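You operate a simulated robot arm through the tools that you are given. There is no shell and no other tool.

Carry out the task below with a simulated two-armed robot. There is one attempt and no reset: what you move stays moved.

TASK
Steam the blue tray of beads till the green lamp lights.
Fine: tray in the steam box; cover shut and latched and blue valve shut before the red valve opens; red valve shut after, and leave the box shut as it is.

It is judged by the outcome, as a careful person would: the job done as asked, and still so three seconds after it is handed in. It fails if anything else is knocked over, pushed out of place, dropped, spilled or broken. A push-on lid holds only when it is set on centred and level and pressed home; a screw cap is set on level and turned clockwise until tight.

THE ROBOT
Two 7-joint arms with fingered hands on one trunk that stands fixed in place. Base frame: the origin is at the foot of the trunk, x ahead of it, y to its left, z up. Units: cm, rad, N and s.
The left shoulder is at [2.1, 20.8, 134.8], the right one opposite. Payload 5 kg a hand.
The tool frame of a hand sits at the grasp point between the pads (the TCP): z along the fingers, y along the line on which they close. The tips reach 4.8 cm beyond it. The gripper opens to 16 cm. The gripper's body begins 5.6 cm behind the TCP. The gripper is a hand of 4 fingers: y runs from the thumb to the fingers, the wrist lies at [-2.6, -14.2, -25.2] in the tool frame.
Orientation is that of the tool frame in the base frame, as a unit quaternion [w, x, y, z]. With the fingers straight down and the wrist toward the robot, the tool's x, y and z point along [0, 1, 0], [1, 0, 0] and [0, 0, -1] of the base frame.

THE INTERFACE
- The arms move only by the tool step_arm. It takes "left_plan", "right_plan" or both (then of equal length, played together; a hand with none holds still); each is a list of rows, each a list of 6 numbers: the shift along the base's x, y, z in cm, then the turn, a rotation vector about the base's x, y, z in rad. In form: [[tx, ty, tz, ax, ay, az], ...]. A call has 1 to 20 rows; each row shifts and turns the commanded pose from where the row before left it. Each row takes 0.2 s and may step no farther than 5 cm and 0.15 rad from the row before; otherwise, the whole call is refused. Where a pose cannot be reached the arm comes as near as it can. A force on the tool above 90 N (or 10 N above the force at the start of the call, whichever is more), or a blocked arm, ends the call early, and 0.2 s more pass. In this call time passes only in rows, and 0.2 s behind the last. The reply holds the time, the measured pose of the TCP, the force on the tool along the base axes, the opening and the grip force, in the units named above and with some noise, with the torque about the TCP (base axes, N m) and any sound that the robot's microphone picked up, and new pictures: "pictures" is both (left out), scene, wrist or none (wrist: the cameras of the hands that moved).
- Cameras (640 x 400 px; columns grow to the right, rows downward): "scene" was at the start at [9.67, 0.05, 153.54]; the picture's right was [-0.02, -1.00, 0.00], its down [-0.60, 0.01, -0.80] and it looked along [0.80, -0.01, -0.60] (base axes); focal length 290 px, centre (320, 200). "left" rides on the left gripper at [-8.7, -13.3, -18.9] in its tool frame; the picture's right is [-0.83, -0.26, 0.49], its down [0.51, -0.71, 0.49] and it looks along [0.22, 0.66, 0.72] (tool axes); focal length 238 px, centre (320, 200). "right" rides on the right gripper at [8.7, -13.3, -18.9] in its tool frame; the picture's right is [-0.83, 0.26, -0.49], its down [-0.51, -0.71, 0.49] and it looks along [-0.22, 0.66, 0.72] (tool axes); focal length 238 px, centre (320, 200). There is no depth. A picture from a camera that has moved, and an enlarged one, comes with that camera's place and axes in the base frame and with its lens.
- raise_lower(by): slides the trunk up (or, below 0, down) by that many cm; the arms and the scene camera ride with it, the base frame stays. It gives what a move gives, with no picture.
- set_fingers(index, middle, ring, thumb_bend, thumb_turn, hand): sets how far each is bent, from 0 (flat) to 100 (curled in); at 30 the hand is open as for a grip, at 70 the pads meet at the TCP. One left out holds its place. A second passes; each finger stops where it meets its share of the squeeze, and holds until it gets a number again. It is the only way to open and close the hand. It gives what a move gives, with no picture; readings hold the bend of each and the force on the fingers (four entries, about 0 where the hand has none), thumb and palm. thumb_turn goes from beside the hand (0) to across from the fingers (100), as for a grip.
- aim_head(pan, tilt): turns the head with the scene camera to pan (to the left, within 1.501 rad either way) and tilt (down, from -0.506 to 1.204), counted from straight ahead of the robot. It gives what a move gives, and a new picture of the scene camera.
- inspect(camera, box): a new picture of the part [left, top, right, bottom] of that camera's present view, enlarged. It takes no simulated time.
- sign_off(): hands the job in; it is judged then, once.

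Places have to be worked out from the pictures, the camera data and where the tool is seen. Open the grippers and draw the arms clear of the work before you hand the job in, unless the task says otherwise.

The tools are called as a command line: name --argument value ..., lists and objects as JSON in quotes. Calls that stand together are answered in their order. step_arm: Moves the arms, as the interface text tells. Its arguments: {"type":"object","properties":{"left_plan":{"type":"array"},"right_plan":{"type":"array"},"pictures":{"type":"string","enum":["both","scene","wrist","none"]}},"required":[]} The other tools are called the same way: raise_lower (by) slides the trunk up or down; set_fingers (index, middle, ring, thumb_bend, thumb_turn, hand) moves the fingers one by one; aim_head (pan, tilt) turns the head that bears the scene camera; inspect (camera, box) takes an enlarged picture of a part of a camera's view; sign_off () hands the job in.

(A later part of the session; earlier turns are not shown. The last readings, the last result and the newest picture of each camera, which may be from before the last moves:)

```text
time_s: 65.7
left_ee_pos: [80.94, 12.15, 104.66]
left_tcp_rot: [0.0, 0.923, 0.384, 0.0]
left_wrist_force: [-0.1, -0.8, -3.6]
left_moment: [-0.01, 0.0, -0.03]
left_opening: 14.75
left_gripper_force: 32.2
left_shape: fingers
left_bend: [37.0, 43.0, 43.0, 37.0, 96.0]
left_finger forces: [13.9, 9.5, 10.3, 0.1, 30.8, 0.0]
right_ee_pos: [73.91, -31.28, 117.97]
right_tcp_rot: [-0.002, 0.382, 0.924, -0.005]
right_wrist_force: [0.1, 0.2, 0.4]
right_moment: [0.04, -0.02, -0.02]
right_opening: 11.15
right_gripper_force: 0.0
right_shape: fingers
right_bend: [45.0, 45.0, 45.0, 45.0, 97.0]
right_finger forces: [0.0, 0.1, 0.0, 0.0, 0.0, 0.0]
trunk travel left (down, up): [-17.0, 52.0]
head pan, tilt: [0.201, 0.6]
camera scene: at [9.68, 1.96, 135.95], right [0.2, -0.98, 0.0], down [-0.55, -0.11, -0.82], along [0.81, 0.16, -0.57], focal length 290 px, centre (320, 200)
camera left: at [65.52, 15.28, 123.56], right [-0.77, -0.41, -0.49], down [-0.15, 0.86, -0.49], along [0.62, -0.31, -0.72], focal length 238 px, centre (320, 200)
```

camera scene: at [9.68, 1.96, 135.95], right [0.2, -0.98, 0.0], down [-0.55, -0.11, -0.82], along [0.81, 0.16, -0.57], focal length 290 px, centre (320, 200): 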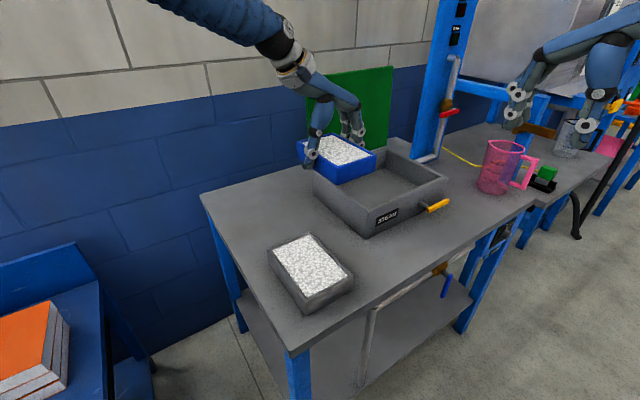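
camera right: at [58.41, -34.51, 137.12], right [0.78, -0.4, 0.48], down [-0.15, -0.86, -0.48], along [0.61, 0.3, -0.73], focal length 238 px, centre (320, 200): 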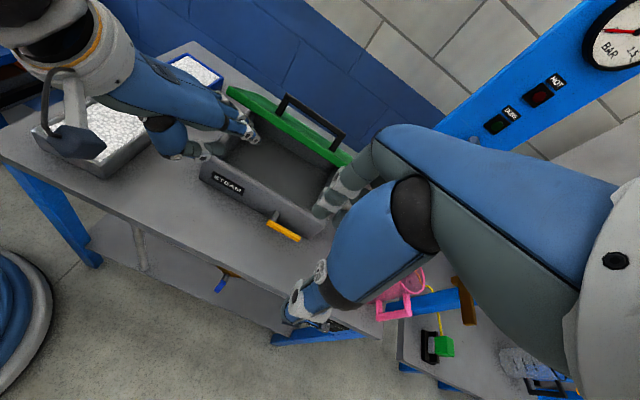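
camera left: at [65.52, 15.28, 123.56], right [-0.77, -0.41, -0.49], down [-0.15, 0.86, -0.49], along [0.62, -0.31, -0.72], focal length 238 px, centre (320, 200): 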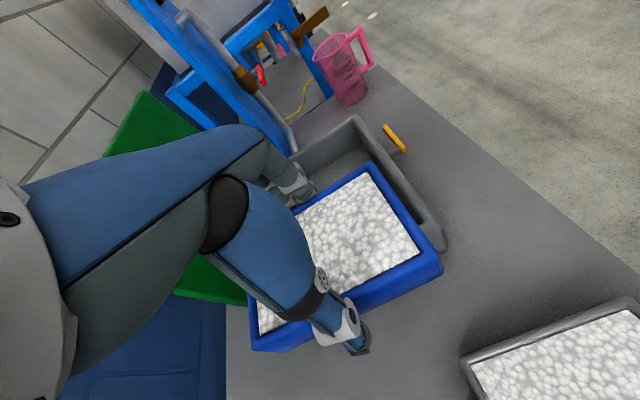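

The tray is moving level over the box's left end, now at e1≈48.7, e2≈65.8. I'll continue along +e1 to the target above the box.

step_arm --left_plan '[[0.7, -0.6, 0, 0, 0, 0], [1.4, -1.3, 0, 0, 0, 0], [1.4, -1.3, 0, 0, 0, 0], [1.4, -1.3, 0, 0, 0, 0], [1.4, -1.3, 0, 0, 0, 0], [1.4, -1.3, 0, 0, 0, 0], [1.4, -1.3, 0, 0, 0, 0], [1.4, -1.3, 0, 0, 0, 0], [1.0, -0.9, 0, 0, 0, 0], [0.56, -0.5, 0, 0, 0, 0]]' --pictures "both"

inspect --camera "scene" --box '[280, 60, 470, 245]'

inspect --camera "right" --box '[130, 0, 400, 220]'

```text
time_s: 67.9
left_ee_pos: [92.92, 1.07, 104.51]
left_tcp_rot: [0.0, 0.924, 0.382, -0.002]
left_wrist_force: [-0.1, -0.3, -3.2]
left_moment: [-0.03, 0.0, 0.0]
left_opening: 14.76
left_gripper_force: 32.4
left_shape: fingers
left_bend: [37.0, 43.0, 43.0, 37.0, 96.0]
left_finger forces: [14.0, 9.5, 10.2, 0.0, 30.7, 0.0]
right_ee_pos: [74.04, -31.28, 117.88]
right_tcp_rot: [-0.003, 0.383, 0.924, -0.005]
right_wrist_force: [0.2, -0.1, 0.1]
right_moment: [0.01, -0.01, 0.0]
right_opening: 11.11
right_gripper_force: 0.0
right_shape: fingers
right_bend: [45.0, 45.0, 45.0, 45.0, 97.0]
right_finger forces: [0.0, 0.0, 0.0, 0.0, 0.0, 0.0]
trunk travel left (down, up): [-17.0, 52.0]
head pan, tilt: [0.201, 0.6]
camera scene: at [9.71, 1.92, 135.95], right [0.2, -0.98, 0.0], down [-0.55, -0.11, -0.82], along [0.81, 0.16, -0.57], focal length 290 px, centre (320, 200)
camera left: at [77.39, 4.17, 123.41], right [-0.77, -0.41, -0.48], down [-0.14, 0.86, -0.49], along [0.62, -0.31, -0.72], focal length 238 px, centre (320, 200)
```

scene: 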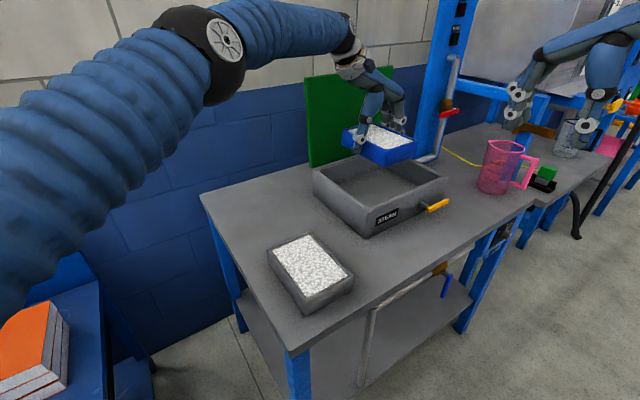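
left: 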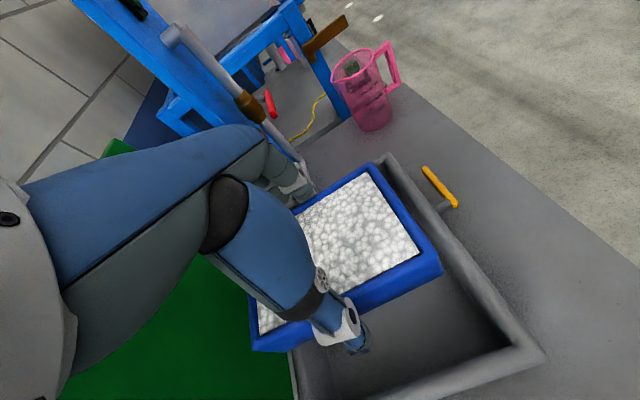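

```text
2.16 times, centred on (375, 152) of scene
camera zoom: at [9.71, 1.92, 135.95], right [0.2, -0.98, 0.0], down [-0.55, -0.11, -0.82], along [0.81, 0.16, -0.57], focal length 627 px, centre (201, 303)
```

zoom: 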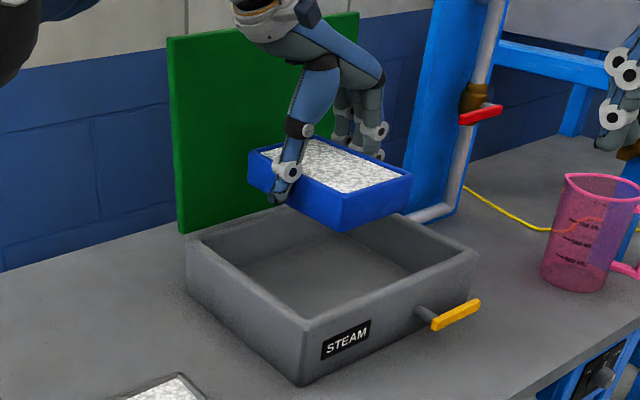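

```text
1.82 times, centred on (265, 110) of right
camera zoom: at [58.59, -34.4, 137.05], right [0.78, -0.4, 0.48], down [-0.15, -0.86, -0.48], along [0.61, 0.3, -0.73], focal length 433 px, centre (420, 364)
```

zoom: 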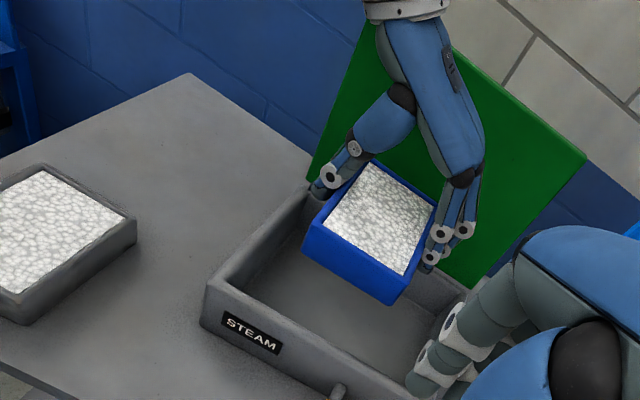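

The tray footprint (e1 58–71, e2 56–76) is inside the box opening with margin all round. I'll lower it smoothly toward the floor.

step_arm --left_plan '[[0, 0, -1, 0, 0, 0], [0, 0, -1.8, 0, 0, 0], [0, 0, -2, 0, 0, 0], [0, 0, -2, 0, 0, 0], [0, 0, -2, 0, 0, 0], [0, 0, -2, 0, 0, 0], [0, 0, -2, 0, 0, 0], [0, 0, -1.5, 0, 0, 0], [0, 0, -0.8, 0, 0, 0]]' --pictures "both"

inspect --camera "scene" --box '[280, 60, 470, 245]'

inspect --camera "right" --box '[130, 0, 400, 220]'

```text
time_s: 69.9
left_ee_pos: [93.13, 1.04, 89.63]
left_tcp_rot: [-0.001, 0.924, 0.382, 0.0]
left_wrist_force: [0.1, -0.1, -2.5]
left_moment: [-0.01, 0.03, -0.01]
left_opening: 14.74
left_gripper_force: 31.6
left_shape: fingers
left_bend: [37.0, 43.0, 43.0, 37.0, 96.0]
left_finger forces: [13.9, 9.3, 10.1, 0.0, 30.3, 0.0]
right_ee_pos: [73.96, -31.33, 117.94]
right_tcp_rot: [-0.002, 0.383, 0.924, -0.005]
right_wrist_force: [0.4, 0.2, 0.5]
right_moment: [-0.02, -0.02, -0.02]
right_opening: 11.12
right_gripper_force: 0.1
right_shape: fingers
right_bend: [45.0, 45.0, 45.0, 45.0, 97.0]
right_finger forces: [0.0, 0.0, 0.0, 0.1, 0.0, 0.0]
trunk travel left (down, up): [-17.0, 52.0]
head pan, tilt: [0.201, 0.6]
camera scene: at [9.7, 1.96, 135.95], right [0.2, -0.98, 0.0], down [-0.55, -0.11, -0.82], along [0.81, 0.16, -0.57], focal length 290 px, centre (320, 200)
camera left: at [77.6, 4.2, 108.4], right [-0.77, -0.41, -0.49], down [-0.14, 0.86, -0.49], along [0.62, -0.31, -0.72], focal length 238 px, centre (320, 200)
```

scene: 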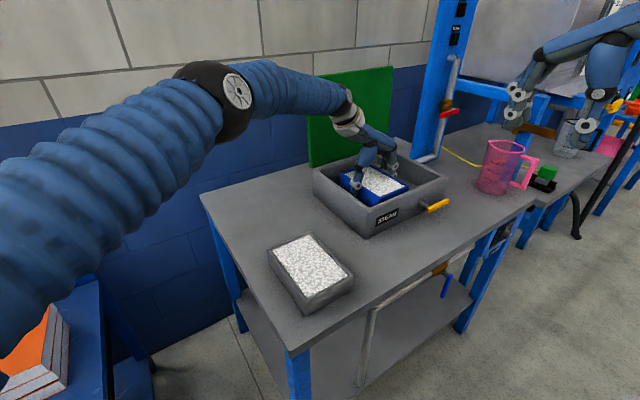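
left: 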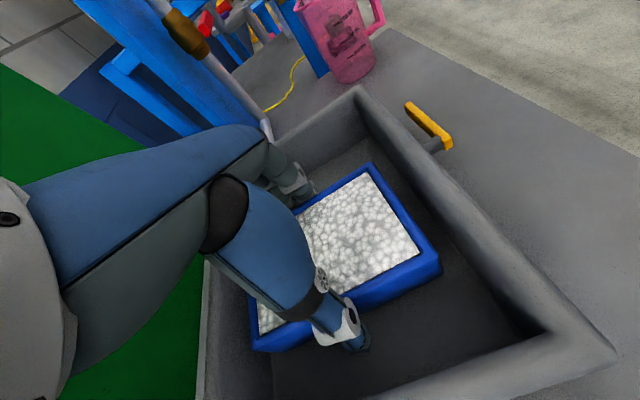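

```text
2.16 times, centred on (375, 152) of scene
camera zoom: at [9.7, 1.96, 135.95], right [0.2, -0.98, 0.0], down [-0.55, -0.11, -0.82], along [0.81, 0.16, -0.57], focal length 627 px, centre (201, 303)
```

zoom: 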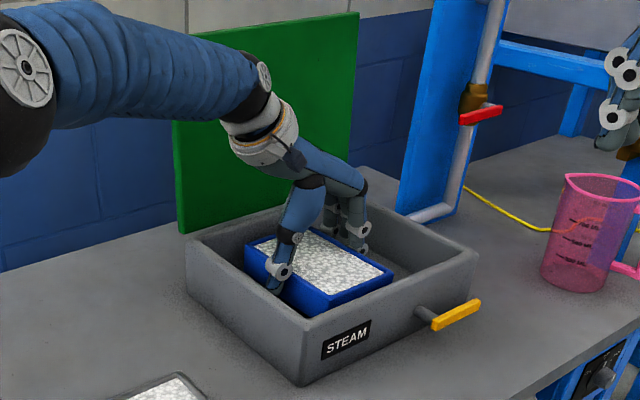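

```text
1.82 times, centred on (265, 110) of right
camera zoom: at [58.57, -34.36, 137.07], right [0.78, -0.4, 0.48], down [-0.15, -0.86, -0.48], along [0.61, 0.3, -0.73], focal length 433 px, centre (420, 364)
```

zoom: 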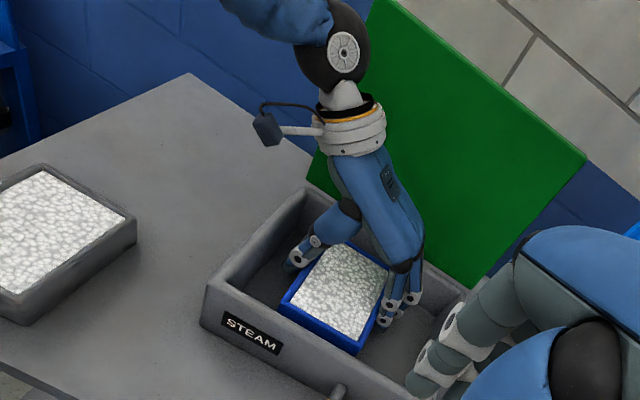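

The tray is well inside the box. I'll lower it in half-centimetre steps, watching for the load to disappear at touchdown.

step_arm --left_plan '[[0, 0, -0.5, 0, 0, 0], [0, 0, -0.5, 0, 0, 0], [0, 0, -0.4, 0, 0, 0]]' --pictures "none"

```text
time_s: 70.7
left_ee_pos: [93.13, 1.07, 88.07]
left_tcp_rot: [-0.001, 0.924, 0.383, -0.001]
left_wrist_force: [-0.1, 0.5, -3.3]
left_moment: [-0.01, -0.03, 0.02]
left_opening: 14.75
left_gripper_force: 31.1
left_shape: fingers
left_bend: [37.0, 43.0, 43.0, 37.0, 96.0]
left_finger forces: [13.9, 9.4, 10.2, 0.0, 30.3, 0.0]
right_ee_pos: [73.82, -31.31, 118.0]
right_tcp_rot: [-0.002, 0.382, 0.924, -0.006]
right_wrist_force: [0.4, -0.4, -0.4]
right_moment: [0.0, 0.06, 0.0]
right_opening: 11.12
right_gripper_force: 0.0
right_shape: fingers
right_bend: [45.0, 45.0, 45.0, 45.0, 97.0]
right_finger forces: [0.0, 0.0, 0.1, 0.0, 0.0, 0.1]
trunk travel left (down, up): [-17.0, 52.0]
head pan, tilt: [0.201, 0.6]
```

The load is still about 3 N, so the tray hasn't touched down yet. I'll keep lowering in small steps.

step_arm --left_plan '[[0, 0, -0.4, 0, 0, 0], [0, 0, -0.3, 0, 0, 0]]' --pictures "none"

inspect --camera "scene" --box '[320, 120, 460, 240]'

```text
time_s: 71.3
left_ee_pos: [93.07, 1.03, 87.96]
left_tcp_rot: [0.001, 0.924, 0.383, 0.001]
left_wrist_force: [-3.5, 0.6, 14.1]
left_moment: [-0.44, -0.53, -0.14]
left_opening: 14.77
left_gripper_force: 32.8
left_shape: fingers
left_bend: [37.0, 43.0, 43.0, 37.0, 96.0]
left_finger forces: [14.2, 9.2, 9.9, 0.0, 32.7, 0.0]
right_ee_pos: [73.83, -31.23, 118.19]
right_tcp_rot: [-0.002, 0.382, 0.924, -0.006]
right_wrist_force: [0.1, -0.5, -0.4]
right_moment: [0.01, 0.04, 0.0]
right_opening: 11.13
right_gripper_force: 0.2
right_shape: fingers
right_bend: [45.0, 45.0, 45.0, 45.0, 97.0]
right_finger forces: [0.0, 0.0, 0.0, 0.0, 0.1, 0.0]
trunk travel left (down, up): [-17.0, 52.0]
head pan, tilt: [0.201, 0.6]
```

```text
3.33 times, centred on (390, 180) of scene
camera zoom: at [9.51, 1.97, 135.99], right [0.2, -0.98, 0.0], down [-0.55, -0.11, -0.83], along [0.81, 0.16, -0.56], focal length 967 px, centre (87, 267)
```

zoom: 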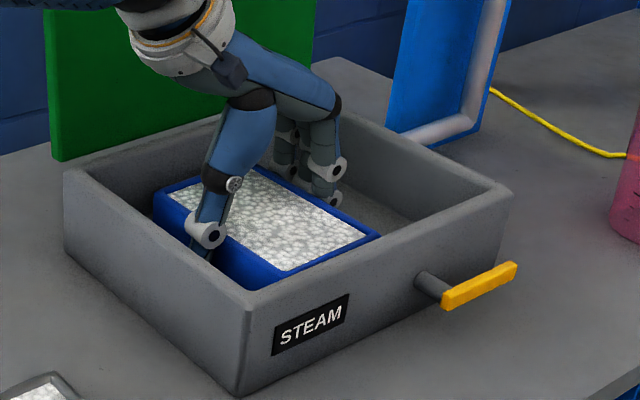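

Touchdown: the force flipped to +14 N. I'll raise a hair to relax, then open the hand.

step_arm --left_plan '[[0, 0, 0.3, 0, 0, 0]]' --pictures "none"

set_fingers --hand "left" --index 31 --middle 31 --ring 31 --thumb_bend 31

inspect --camera "scene" --box '[320, 120, 460, 240]'

inspect --camera "left" --box '[160, 60, 640, 400]'

```text
time_s: 71.7
left_ee_pos: [93.1, 1.03, 87.96]
left_tcp_rot: [0.001, 0.923, 0.384, 0.0]
left_wrist_force: [1.6, -1.4, 9.0]
left_moment: [-0.58, -0.76, -0.04]
left_opening: 14.71
left_gripper_force: 33.0
left_shape: fingers
left_bend: [37.0, 43.0, 43.0, 37.0, 96.0]
left_finger forces: [15.6, 10.4, 11.0, 0.0, 29.4, 0.1]
right_ee_pos: [73.83, -31.32, 118.14]
right_tcp_rot: [-0.002, 0.383, 0.924, -0.006]
right_wrist_force: [0.7, 0.6, -1.0]
right_moment: [0.0, 0.01, -0.01]
right_opening: 11.14
right_gripper_force: 0.1
right_shape: fingers
right_bend: [45.0, 45.0, 45.0, 45.0, 97.0]
right_finger forces: [0.0, 0.0, 0.0, 0.0, 0.1, 0.0]
trunk travel left (down, up): [-17.0, 52.0]
head pan, tilt: [0.201, 0.6]
```

```text
time_s: 72.7
left_ee_pos: [93.01, 1.08, 87.78]
left_tcp_rot: [0.0, 0.924, 0.382, 0.0]
left_wrist_force: [-0.6, 0.6, -0.3]
left_moment: [0.03, 0.01, 0.04]
left_opening: 16.68
left_gripper_force: 0.1
left_shape: fingers
left_bend: [31.0, 31.0, 31.0, 31.0, 96.0]
left_finger forces: [0.0, 0.1, 0.0, 0.0, 0.4, 0.1]
right_ee_pos: [73.89, -31.32, 118.0]
right_tcp_rot: [-0.003, 0.383, 0.924, -0.006]
right_wrist_force: [-0.4, -1.7, 0.8]
right_moment: [-0.02, -0.02, 0.04]
right_opening: 11.15
right_gripper_force: 0.0
right_shape: fingers
right_bend: [45.0, 45.0, 45.0, 45.0, 97.0]
right_finger forces: [0.0, 0.0, 0.0, 0.0, 0.0, 0.1]
trunk travel left (down, up): [-17.0, 52.0]
head pan, tilt: [0.201, 0.6]
```

```text
3.33 times, centred on (390, 180) of scene
camera zoom: at [9.66, 1.96, 135.96], right [0.2, -0.98, 0.0], down [-0.55, -0.11, -0.82], along [0.81, 0.16, -0.57], focal length 967 px, centre (87, 267)
```

zoom: 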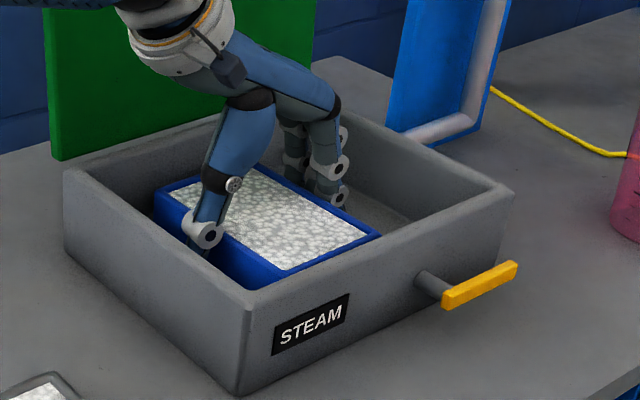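

```text
1.18 times, centred on (400, 230) of left
camera zoom: at [77.57, 4.23, 106.66], right [-0.77, -0.41, -0.49], down [-0.14, 0.86, -0.49], along [0.62, -0.31, -0.72], focal length 280 px, centre (226, 165)
```

zoom: 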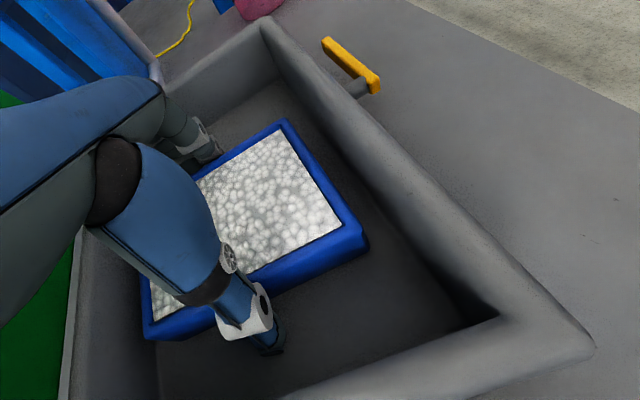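

The hand is open with the tray resting on the box floor. I'll shift 0.5 cm toward the thumb side to centre the gap, then lift straight out.

step_arm --left_plan '[[-0.35, 0.35, 0, 0, 0, 0], [0, 0, 1, 0, 0, 0], [0, 0, 2, 0, 0, 0], [0, 0, 3, 0, 0, 0], [0, 0, 3, 0, 0, 0], [0, 0, 4, 0, 0, 0], [0, 0, 4, 0, 0, 0]]' --pictures "both"

inspect --camera "scene" --box '[290, 60, 470, 245]'

```text
time_s: 74.3
left_ee_pos: [92.55, 1.39, 104.48]
left_tcp_rot: [0.0, 0.924, 0.383, 0.0]
left_wrist_force: [-0.6, -0.9, -2.5]
left_moment: [0.04, -0.11, 0.06]
left_opening: 16.7
left_gripper_force: 0.1
left_shape: fingers
left_bend: [31.0, 31.0, 31.0, 31.0, 96.0]
left_finger forces: [0.1, 0.0, 0.0, 0.1, 0.1, 0.0]
right_ee_pos: [73.88, -31.25, 118.06]
right_tcp_rot: [-0.003, 0.384, 0.924, -0.006]
right_wrist_force: [-1.2, 0.6, 0.3]
right_moment: [-0.03, -0.08, 0.0]
right_opening: 11.15
right_gripper_force: 0.1
right_shape: fingers
right_bend: [45.0, 45.0, 45.0, 45.0, 97.0]
right_finger forces: [0.0, 0.0, 0.1, 0.0, 0.0, 0.0]
trunk travel left (down, up): [-17.0, 52.0]
head pan, tilt: [0.201, 0.6]
camera scene: at [9.57, 1.96, 135.97], right [0.2, -0.98, 0.0], down [-0.55, -0.11, -0.83], along [0.81, 0.16, -0.56], focal length 290 px, centre (320, 200)
camera left: at [77.09, 4.5, 123.47], right [-0.77, -0.41, -0.49], down [-0.14, 0.86, -0.49], along [0.62, -0.31, -0.72], focal length 238 px, centre (320, 200)
```

scene: 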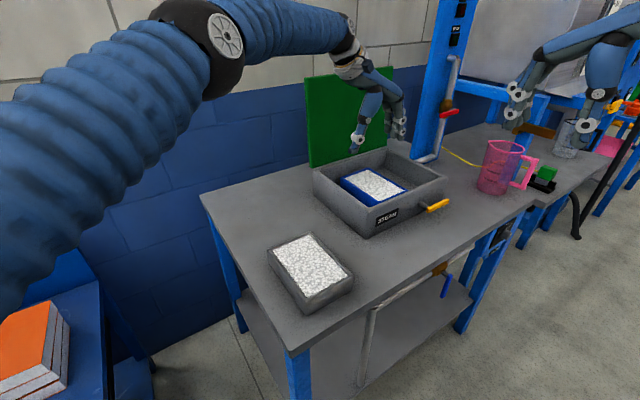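
left: 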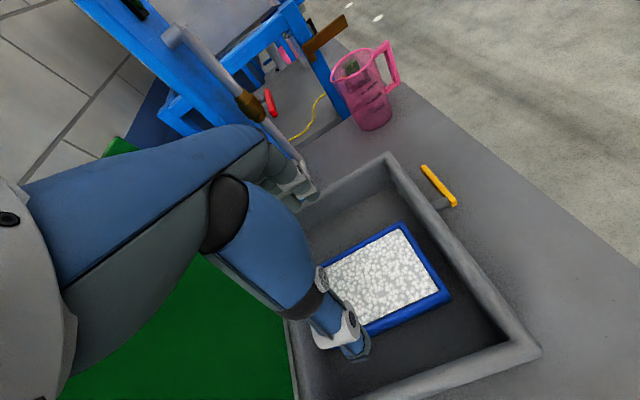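

```text
2.16 times, centred on (380, 152) of scene
camera zoom: at [9.57, 1.96, 135.97], right [0.2, -0.98, 0.0], down [-0.55, -0.11, -0.83], along [0.81, 0.16, -0.56], focal length 627 px, centre (190, 303)
```

zoom: 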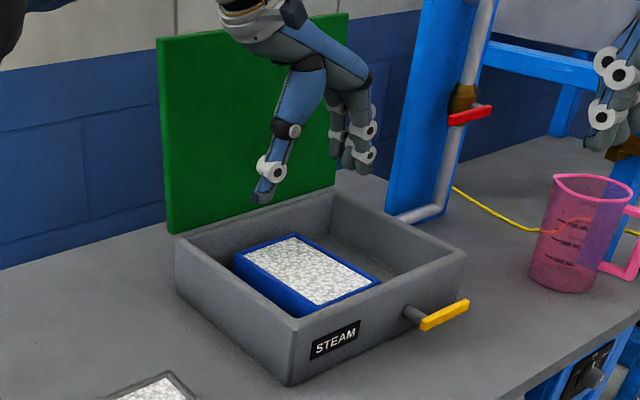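

The tray sits squarely in the box. Next I'll close the lid: raise the trunk a bit for reach, then turn the left hand to hook behind the lid's top edge from above, left of the handle.

raise_lower --by 12

step_arm --left_plan '[[-3, 0, 1.5, 0, 0, 0], [-3, 0.5, 1.5, 0, 0, 0.126], [-3, 0.5, 1.5, 0, 0, 0.126], [-2.5, 1, 1.5, 0, 0, 0.126], [-1, 1.5, 1.5, 0, 0, 0.126], [0, 1.5, 1, 0, 0, 0.126], [0, 1.5, 1, 0, 0, 0.126], [0, 1.5, 0, 0, 0, 0.126], [0, 1.5, 0, 0, 0, 0.126], [0, 1.5, 0, 0, 0, 0.126]]' --pictures "both"

```text
time_s: 75.8
left_ee_pos: [92.74, 1.38, 116.38]
left_tcp_rot: [-0.001, 0.924, 0.383, -0.002]
left_wrist_force: [0.3, 0.0, -0.3]
left_moment: [0.0, 0.02, 0.02]
left_opening: 16.66
left_gripper_force: 0.1
left_shape: fingers
left_bend: [31.0, 31.0, 31.0, 31.0, 96.0]
left_finger forces: [0.1, 0.0, 0.0, 0.0, 0.1, 0.0]
right_ee_pos: [73.94, -31.22, 129.94]
right_tcp_rot: [-0.004, 0.382, 0.924, -0.007]
right_wrist_force: [0.9, 0.1, -0.3]
right_moment: [-0.01, 0.04, 0.01]
right_opening: 11.16
right_gripper_force: 0.1
right_shape: fingers
right_bend: [45.0, 45.0, 45.0, 45.0, 97.0]
right_finger forces: [0.0, 0.0, 0.1, 0.0, 0.1, 0.1]
trunk travel left (down, up): [-29.0, 40.0]
head pan, tilt: [0.201, 0.6]
```

```text
time_s: 78.0
left_ee_pos: [80.37, 12.28, 126.07]
left_tcp_rot: [0.0, 0.572, 0.82, 0.0]
left_wrist_force: [1.0, 0.2, -0.6]
left_moment: [-0.04, 0.03, 0.0]
left_opening: 16.67
left_gripper_force: 0.1
left_shape: fingers
left_bend: [31.0, 31.0, 31.0, 31.0, 96.0]
left_finger forces: [0.1, 0.1, 0.0, 0.1, 0.0, 0.1]
right_ee_pos: [73.8, -31.16, 130.0]
right_tcp_rot: [-0.003, 0.382, 0.924, -0.006]
right_wrist_force: [0.4, -0.4, 0.4]
right_moment: [-0.07, 0.03, -0.02]
right_opening: 11.12
right_gripper_force: 0.0
right_shape: fingers
right_bend: [45.0, 45.0, 45.0, 45.0, 97.0]
right_finger forces: [0.0, 0.0, 0.1, 0.1, 0.0, 0.1]
trunk travel left (down, up): [-29.0, 40.0]
head pan, tilt: [0.201, 0.6]
camera scene: at [9.69, 2.01, 147.95], right [0.2, -0.98, 0.0], down [-0.55, -0.11, -0.82], along [0.81, 0.16, -0.57], focal length 290 px, centre (320, 200)
camera left: at [70.92, -0.36, 144.96], right [0.04, -0.87, -0.49], down [-0.84, 0.23, -0.49], along [0.54, 0.43, -0.72], focal length 238 px, centre (320, 200)
```

scene: 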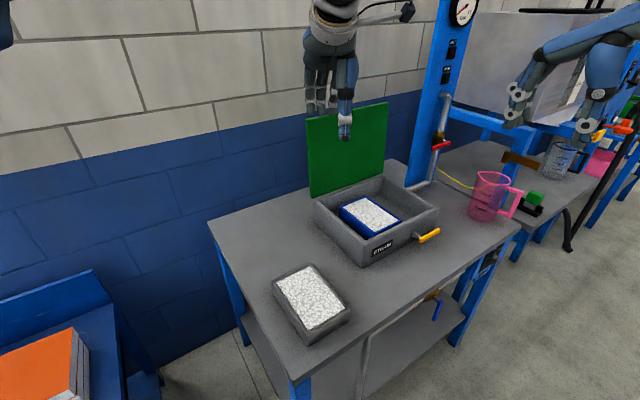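
left: 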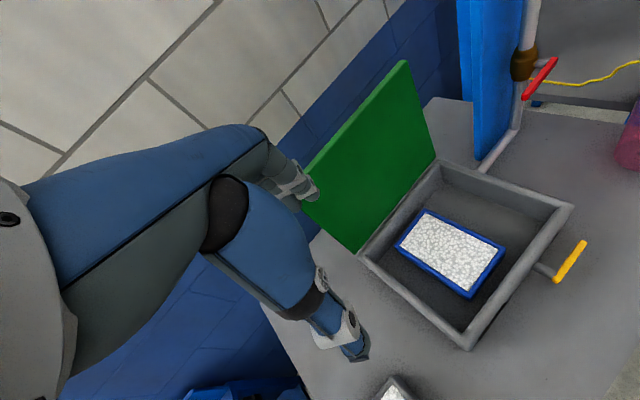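

The fingertips are at z≈121 and the lid's top edge is at about z 119, e2 82. I'll move the fingers over and beyond the edge, keeping about 3 cm clearance, and check.

step_arm --left_plan '[[0, 0, 1.2, 0, 0, 0], [2.83, 1.68, 0, 0, 0, 0], [2.83, 1.68, 0, 0, 0, 0], [2.83, 1.68, 0, 0, 0, 0], [2.83, 1.68, 0, 0, 0, 0]]' --pictures "both"

inspect --camera "scene" --box '[270, 20, 430, 220]'

inspect --camera "right" --box '[100, 0, 400, 200]'

```text
time_s: 79.2
left_ee_pos: [91.55, 19.24, 127.16]
left_tcp_rot: [-0.001, 0.574, 0.819, -0.002]
left_wrist_force: [0.3, 0.1, -1.1]
left_moment: [-0.05, 0.09, -0.02]
left_opening: 16.67
left_gripper_force: 0.1
left_shape: fingers
left_bend: [31.0, 31.0, 31.0, 31.0, 96.0]
left_finger forces: [0.0, 0.0, 0.1, 0.0, 0.0, 0.0]
right_ee_pos: [74.07, -31.12, 129.78]
right_tcp_rot: [-0.004, 0.383, 0.924, -0.006]
right_wrist_force: [0.3, 0.2, 0.0]
right_moment: [-0.07, 0.1, -0.01]
right_opening: 11.14
right_gripper_force: 0.1
right_shape: fingers
right_bend: [45.0, 45.0, 45.0, 45.0, 97.0]
right_finger forces: [0.1, 0.0, 0.0, 0.1, 0.0, 0.1]
trunk travel left (down, up): [-29.0, 40.0]
head pan, tilt: [0.201, 0.6]
camera scene: at [9.86, 2.06, 147.93], right [0.2, -0.98, 0.0], down [-0.56, -0.11, -0.82], along [0.81, 0.16, -0.57], focal length 290 px, centre (320, 200)
camera left: at [82.2, 6.44, 145.94], right [0.04, -0.87, -0.49], down [-0.84, 0.23, -0.49], along [0.54, 0.43, -0.72], focal length 238 px, centre (320, 200)
```

scene: 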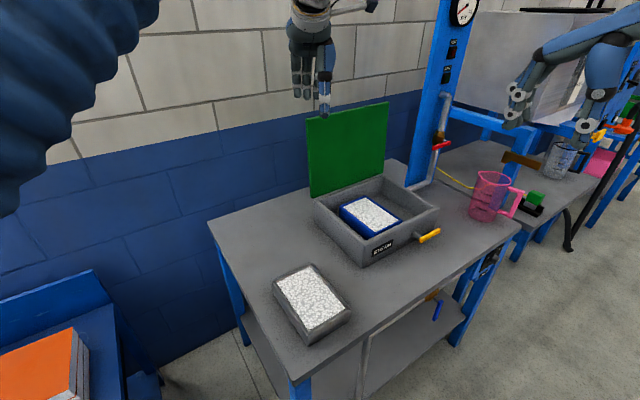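
left: 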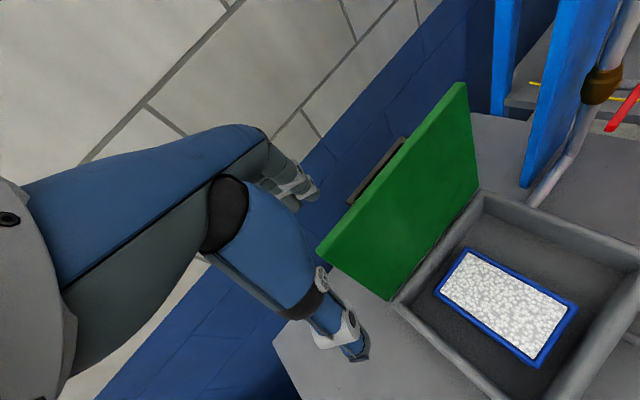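

```text
2.00 times, centred on (350, 120) of scene
camera zoom: at [9.86, 2.06, 147.93], right [0.2, -0.98, 0.0], down [-0.56, -0.11, -0.82], along [0.81, 0.16, -0.57], focal length 580 px, centre (260, 360)
```

zoom: 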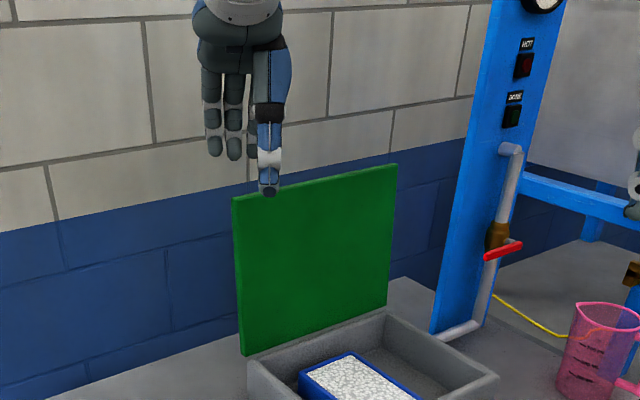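

```text
2.00 times, centred on (250, 100) of right
camera zoom: at [58.75, -34.22, 149.01], right [0.78, -0.4, 0.48], down [-0.15, -0.86, -0.48], along [0.61, 0.3, -0.73], focal length 477 px, centre (460, 400)
```

zoom: 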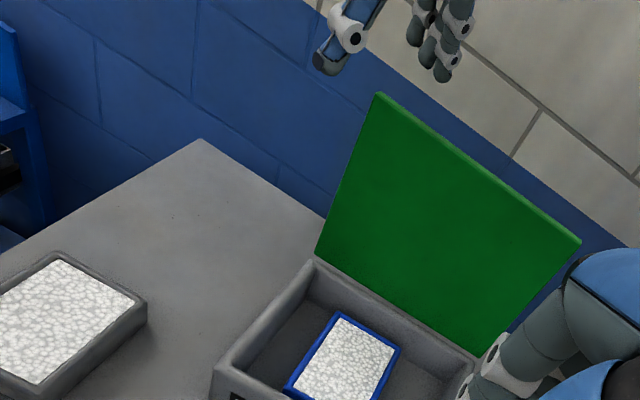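

The fingers are behind the lid, at e1≈52–58 and e2≈88–90, left of the handle. I'll lower them about 8.5 cm behind the lid's upper edge.

step_arm --left_plan '[[0, 0, -3, 0, 0, 0], [0, 0, -3, 0, 0, 0], [0, 0, -2.5, 0, 0, 0]]' --pictures "both"

inspect --camera "right" --box '[100, 0, 400, 200]'

inspect --camera "scene" --box '[270, 20, 430, 220]'

```text
time_s: 80.0
left_ee_pos: [91.6, 19.21, 118.72]
left_tcp_rot: [0.0, 0.574, 0.819, 0.0]
left_wrist_force: [-0.4, -0.5, 0.2]
left_moment: [0.02, 0.0, 0.02]
left_opening: 16.73
left_gripper_force: 0.0
left_shape: fingers
left_bend: [31.0, 31.0, 31.0, 31.0, 96.0]
left_finger forces: [0.2, 0.0, 0.0, 0.1, 0.0, 0.1]
right_ee_pos: [74.04, -31.29, 130.02]
right_tcp_rot: [-0.002, 0.383, 0.924, -0.006]
right_wrist_force: [0.2, -0.2, -1.0]
right_moment: [-0.02, 0.07, -0.01]
right_opening: 11.11
right_gripper_force: 0.0
right_shape: fingers
right_bend: [45.0, 45.0, 45.0, 45.0, 97.0]
right_finger forces: [0.1, 0.1, 0.1, 0.0, 0.0, 0.0]
trunk travel left (down, up): [-29.0, 40.0]
head pan, tilt: [0.201, 0.6]
camera scene: at [9.71, 1.97, 147.95], right [0.2, -0.98, 0.0], down [-0.55, -0.11, -0.82], along [0.81, 0.16, -0.57], focal length 290 px, centre (320, 200)
camera left: at [82.04, 6.42, 137.68], right [0.04, -0.87, -0.49], down [-0.84, 0.23, -0.49], along [0.54, 0.43, -0.72], focal length 238 px, centre (320, 200)
```

scene: 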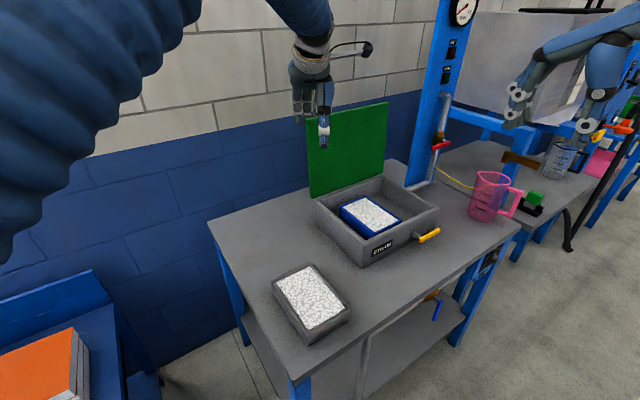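
left: 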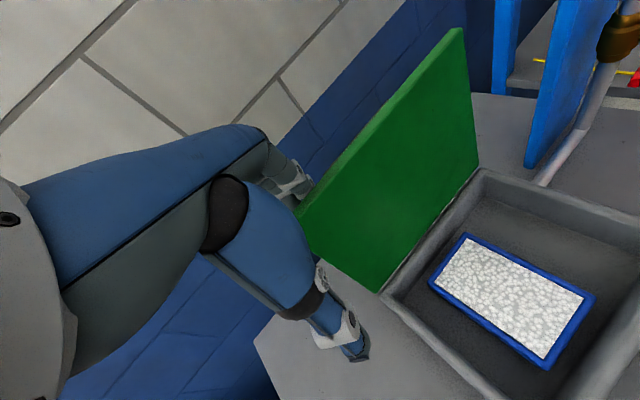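

```text
2.00 times, centred on (250, 100) of right
camera zoom: at [58.59, -34.35, 149.07], right [0.78, -0.4, 0.48], down [-0.15, -0.86, -0.48], along [0.61, 0.3, -0.73], focal length 477 px, centre (460, 400)
```

zoom: 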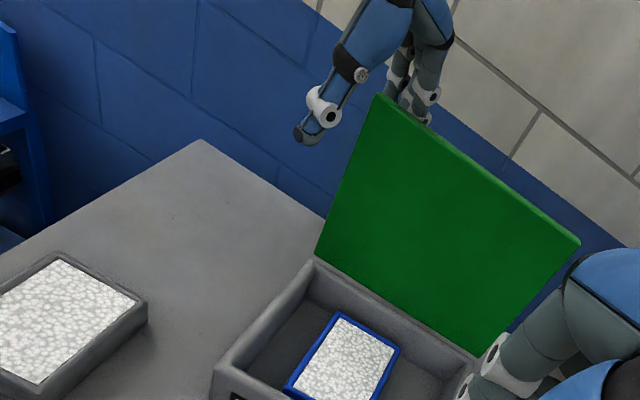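

```text
2.00 times, centred on (350, 120) of scene
camera zoom: at [9.71, 1.97, 147.95], right [0.2, -0.98, 0.0], down [-0.55, -0.11, -0.82], along [0.81, 0.16, -0.57], focal length 580 px, centre (260, 360)
```

zoom: 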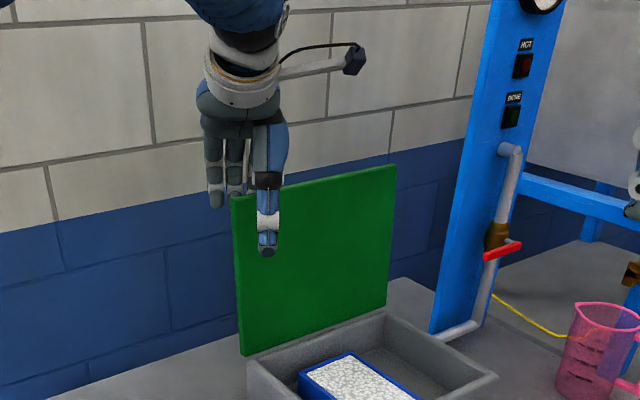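

The thumb is in front and the fingers are behind the lid, below its top edge. I'll pull straight toward the front, along -e2, in small steps until they bear on the lid.

step_arm --left_plan '[[-1.0, -1.0, 0, 0, 0, 0], [-1.0, -1.0, 0, 0, 0, 0], [-1.0, -1.0, 0, 0, 0, 0], [-1.0, -1.0, 0, 0, 0, 0], [-1.0, -1.0, 0, 0, 0, 0], [-1.0, -1.0, 0, 0, 0, 0]]' --pictures "both"

inspect --camera "right" --box '[100, 0, 400, 200]'

```text
time_s: 81.4
left_ee_pos: [85.74, 13.05, 118.6]
left_tcp_rot: [-0.001, 0.574, 0.819, 0.001]
left_wrist_force: [0.9, 0.2, 1.2]
left_moment: [0.03, -0.01, 0.12]
left_opening: 16.77
left_gripper_force: 0.3
left_shape: fingers
left_bend: [30.0, 31.0, 31.0, 31.0, 96.0]
left_finger forces: [0.7, 0.0, 0.0, 0.1, 0.1, 0.1]
right_ee_pos: [73.8, -31.44, 129.98]
right_tcp_rot: [-0.003, 0.383, 0.924, -0.006]
right_wrist_force: [-0.2, -0.3, 0.2]
right_moment: [0.09, -0.03, 0.01]
right_opening: 11.15
right_gripper_force: 0.1
right_shape: fingers
right_bend: [45.0, 45.0, 45.0, 45.0, 97.0]
right_finger forces: [0.0, 0.0, 0.0, 0.1, 0.0, 0.0]
trunk travel left (down, up): [-29.0, 40.0]
head pan, tilt: [0.201, 0.6]
camera scene: at [9.62, 1.9, 147.96], right [0.2, -0.98, 0.0], down [-0.55, -0.11, -0.82], along [0.81, 0.16, -0.57], focal length 290 px, centre (320, 200)
camera left: at [76.09, 0.28, 137.59], right [0.04, -0.87, -0.49], down [-0.84, 0.23, -0.49], along [0.54, 0.43, -0.72], focal length 238 px, centre (320, 200)
```

scene: 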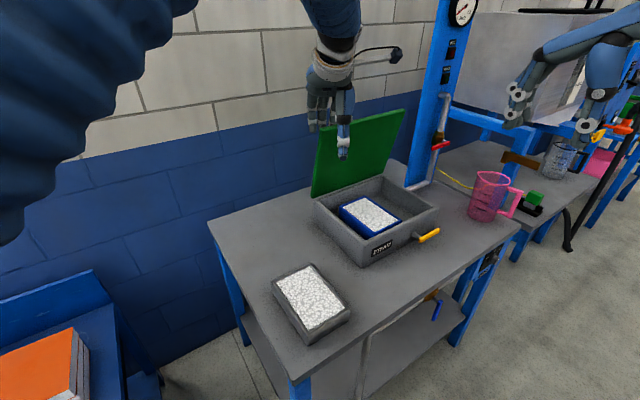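
left: 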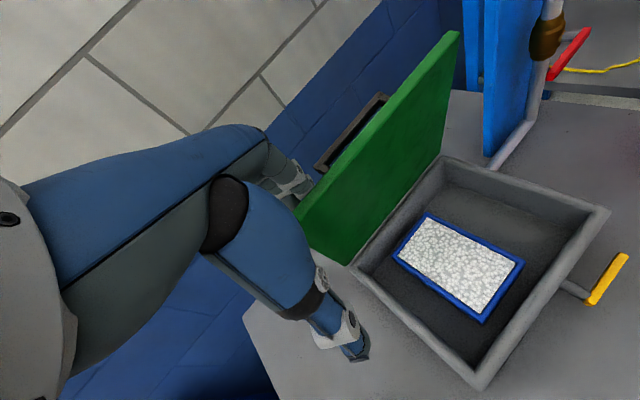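

```text
2.00 times, centred on (250, 100) of right
camera zoom: at [58.49, -34.42, 149.1], right [0.78, -0.4, 0.48], down [-0.15, -0.86, -0.48], along [0.61, 0.3, -0.73], focal length 477 px, centre (460, 400)
```

zoom: 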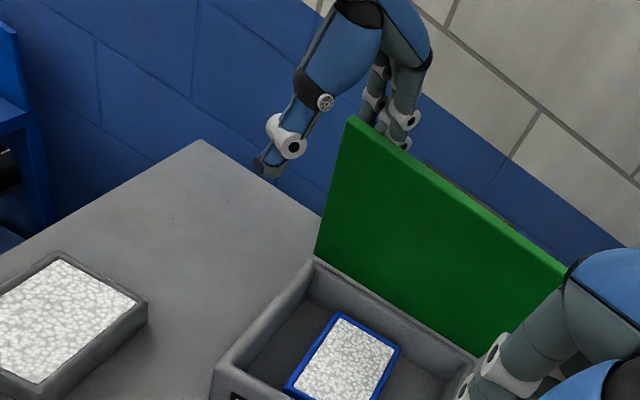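

The lid is swinging forward easily, now near 75°. I'll keep guiding it down along the hinge arc.

step_arm --left_plan '[[-1.41, -1.41, -0.35, 0, 0, 0], [-1.41, -1.41, -0.35, 0, 0, 0], [-1.34, -1.34, -0.7, 0, 0, 0], [-1.34, -1.34, -0.7, 0, 0, 0], [-1.2, -1.2, -1.05, 0, 0, 0], [-1.2, -1.2, -1.05, 0, 0, 0]]' --pictures "both"

inspect --camera "right" --box '[100, 0, 400, 200]'

```text
time_s: 82.8
left_ee_pos: [77.39, 5.07, 114.74]
left_tcp_rot: [0.0, 0.573, 0.819, 0.001]
left_wrist_force: [0.0, -0.3, 0.2]
left_moment: [0.04, 0.0, 0.0]
left_opening: 16.71
left_gripper_force: 0.0
left_shape: fingers
left_bend: [31.0, 31.0, 31.0, 31.0, 96.0]
left_finger forces: [0.1, 0.0, 0.0, 0.0, 0.0, 0.0]
right_ee_pos: [73.87, -31.24, 129.98]
right_tcp_rot: [-0.002, 0.383, 0.924, -0.006]
right_wrist_force: [0.7, -0.5, 0.3]
right_moment: [0.05, -0.03, 0.02]
right_opening: 11.13
right_gripper_force: 0.0
right_shape: fingers
right_bend: [45.0, 45.0, 45.0, 45.0, 97.0]
right_finger forces: [0.0, 0.0, 0.0, 0.0, 0.0, 0.0]
trunk travel left (down, up): [-29.0, 40.0]
head pan, tilt: [0.201, 0.6]
camera scene: at [9.62, 1.9, 147.96], right [0.2, -0.98, 0.0], down [-0.55, -0.11, -0.82], along [0.81, 0.16, -0.57], focal length 290 px, centre (320, 200)
camera left: at [67.97, -7.69, 133.51], right [0.04, -0.87, -0.49], down [-0.84, 0.23, -0.49], along [0.54, 0.43, -0.72], focal length 238 px, centre (320, 200)
```

scene: 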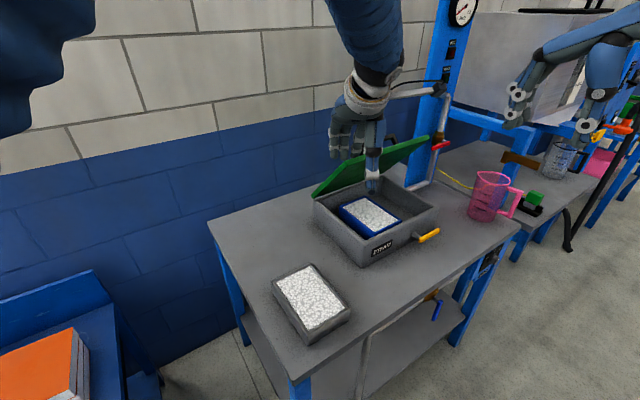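
left: 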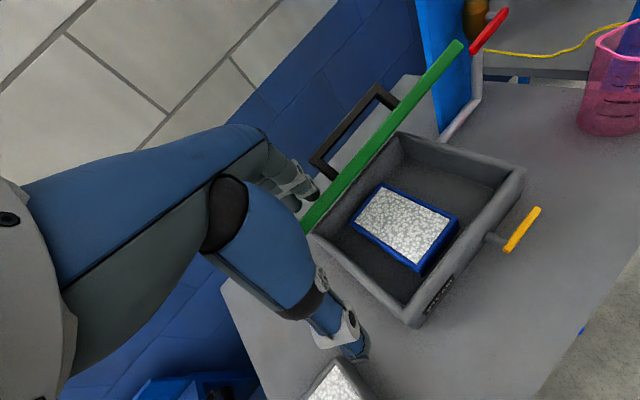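

```text
2.00 times, centred on (250, 100) of right
camera zoom: at [58.49, -34.42, 149.1], right [0.78, -0.4, 0.48], down [-0.15, -0.86, -0.48], along [0.61, 0.3, -0.73], focal length 477 px, centre (460, 400)
```

zoom: 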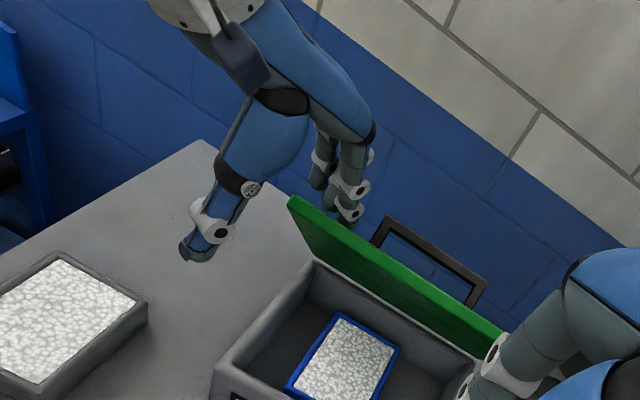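

The lid is at about 45°, following smoothly, with the handle to the right of my fingers. I'll continue pressing it down.

step_arm --left_plan '[[-1.1, -1.1, -1.4, 0, 0, 0], [-1.1, -1.1, -1.5, 0, 0, 0], [-0.92, -0.92, -1.6, 0, 0, 0], [-0.92, -0.92, -1.6, 0, 0, 0], [-0.7, -0.7, -1.7, 0, 0, 0], [-0.7, -0.7, -1.7, 0, 0, 0]]' --pictures "both"

inspect --camera "right" --box '[100, 0, 400, 200]'

```text
time_s: 84.2
left_ee_pos: [72.01, -0.2, 104.92]
left_tcp_rot: [0.0, 0.574, 0.819, 0.0]
left_wrist_force: [0.5, 0.1, 0.5]
left_moment: [0.0, 0.04, 0.0]
left_opening: 16.68
left_gripper_force: 0.2
left_shape: fingers
left_bend: [31.0, 31.0, 31.0, 31.0, 96.0]
left_finger forces: [0.0, 0.0, 0.0, 0.1, 0.0, 0.0]
right_ee_pos: [73.97, -31.33, 129.98]
right_tcp_rot: [-0.003, 0.383, 0.924, -0.005]
right_wrist_force: [0.7, 0.0, -0.1]
right_moment: [0.04, 0.05, 0.03]
right_opening: 11.14
right_gripper_force: 0.0
right_shape: fingers
right_bend: [45.0, 45.0, 45.0, 45.0, 97.0]
right_finger forces: [0.0, 0.0, 0.1, 0.0, 0.0, 0.0]
trunk travel left (down, up): [-29.0, 40.0]
head pan, tilt: [0.201, 0.6]
camera scene: at [9.7, 1.91, 147.95], right [0.2, -0.98, 0.0], down [-0.55, -0.11, -0.82], along [0.81, 0.16, -0.57], focal length 290 px, centre (320, 200)
camera left: at [62.59, -13.01, 123.81], right [0.04, -0.87, -0.49], down [-0.84, 0.23, -0.49], along [0.54, 0.43, -0.72], focal length 238 px, centre (320, 200)
```

scene: 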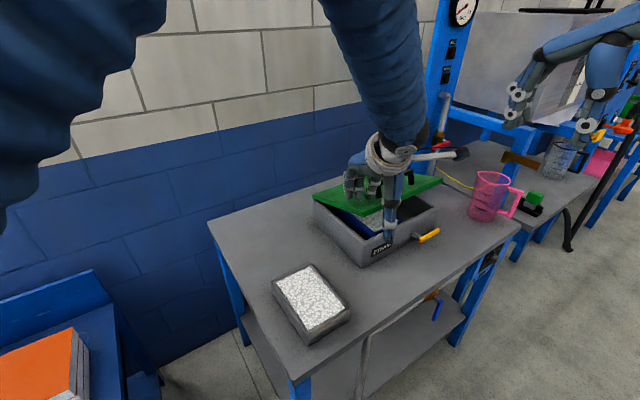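
left: 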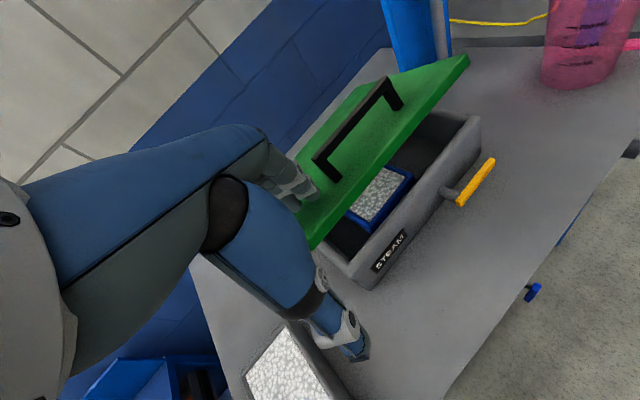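

```text
2.00 times, centred on (250, 100) of right
camera zoom: at [58.57, -34.41, 149.06], right [0.78, -0.4, 0.48], down [-0.15, -0.86, -0.48], along [0.61, 0.3, -0.73], focal length 477 px, centre (460, 400)
```

zoom: 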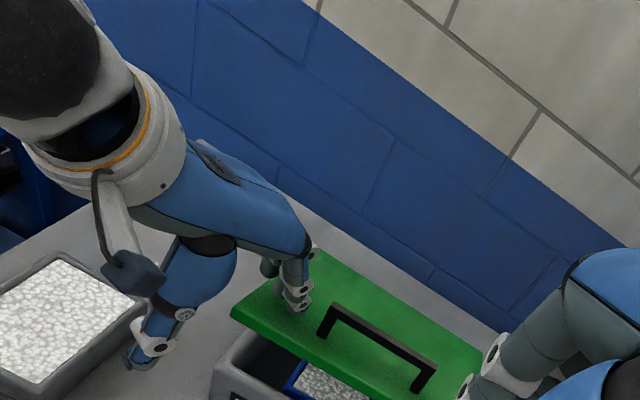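

The lid is near 18°. I'll continue pressing down toward closed, slowing near the end.

step_arm --left_plan '[[-0.45, -0.45, -1.8, 0, 0, 0], [-0.45, -0.45, -1.8, 0, 0, 0], [-0.25, -0.25, -1.5, 0, 0, 0], [-0.2, -0.2, -1.2, 0, 0, 0], [-0.1, -0.1, -1.0, 0, 0, 0]]' --pictures "both"

inspect --camera "right" --box '[130, 60, 400, 260]'

```text
time_s: 85.4
left_ee_pos: [70.71, -1.7, 97.87]
left_tcp_rot: [0.0, 0.574, 0.819, 0.001]
left_wrist_force: [-0.1, 0.3, -0.4]
left_moment: [-0.01, 0.01, -0.01]
left_opening: 16.69
left_gripper_force: 0.1
left_shape: fingers
left_bend: [31.0, 31.0, 31.0, 31.0, 96.0]
left_finger forces: [0.0, 0.0, 0.0, 0.1, 0.0, 0.0]
right_ee_pos: [73.86, -31.18, 129.99]
right_tcp_rot: [-0.003, 0.382, 0.924, -0.005]
right_wrist_force: [0.3, -0.2, -0.1]
right_moment: [-0.01, 0.04, -0.02]
right_opening: 11.13
right_gripper_force: 0.1
right_shape: fingers
right_bend: [45.0, 45.0, 45.0, 45.0, 97.0]
right_finger forces: [0.0, 0.0, 0.0, 0.1, 0.0, 0.0]
trunk travel left (down, up): [-29.0, 40.0]
head pan, tilt: [0.201, 0.6]
camera scene: at [9.68, 1.95, 147.95], right [0.2, -0.98, 0.0], down [-0.55, -0.11, -0.82], along [0.81, 0.16, -0.57], focal length 290 px, centre (320, 200)
camera left: at [61.26, -14.42, 116.64], right [0.04, -0.87, -0.49], down [-0.84, 0.23, -0.49], along [0.54, 0.43, -0.72], focal length 238 px, centre (320, 200)
```

scene: 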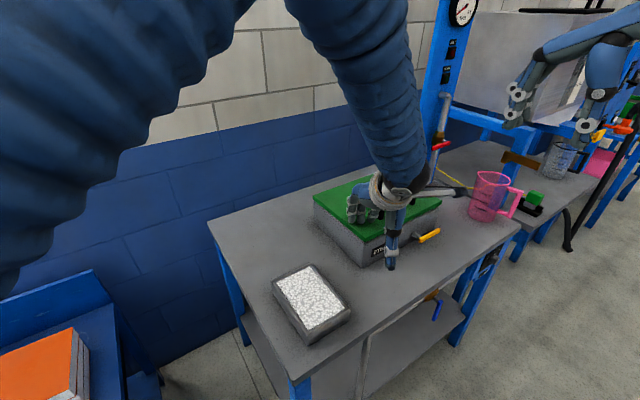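
left: 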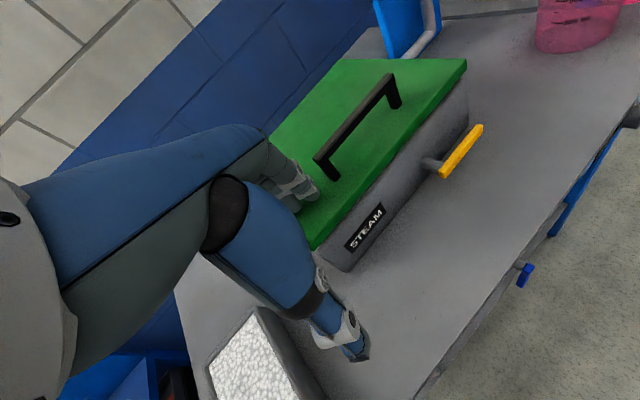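

```text
2.00 times, centred on (265, 160) of right
camera zoom: at [58.56, -34.37, 149.08], right [0.78, -0.4, 0.48], down [-0.15, -0.86, -0.48], along [0.61, 0.3, -0.73], focal length 477 px, centre (430, 280)
```

zoom: 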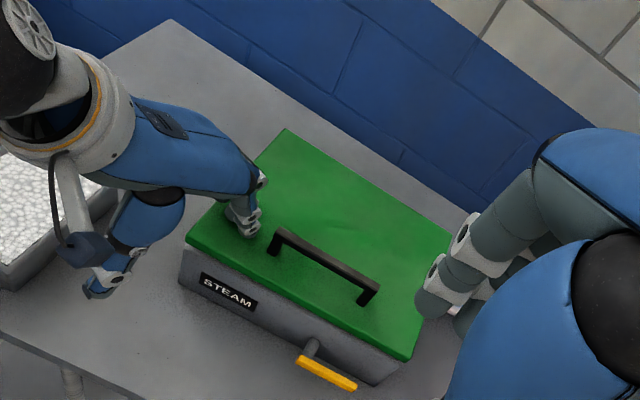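

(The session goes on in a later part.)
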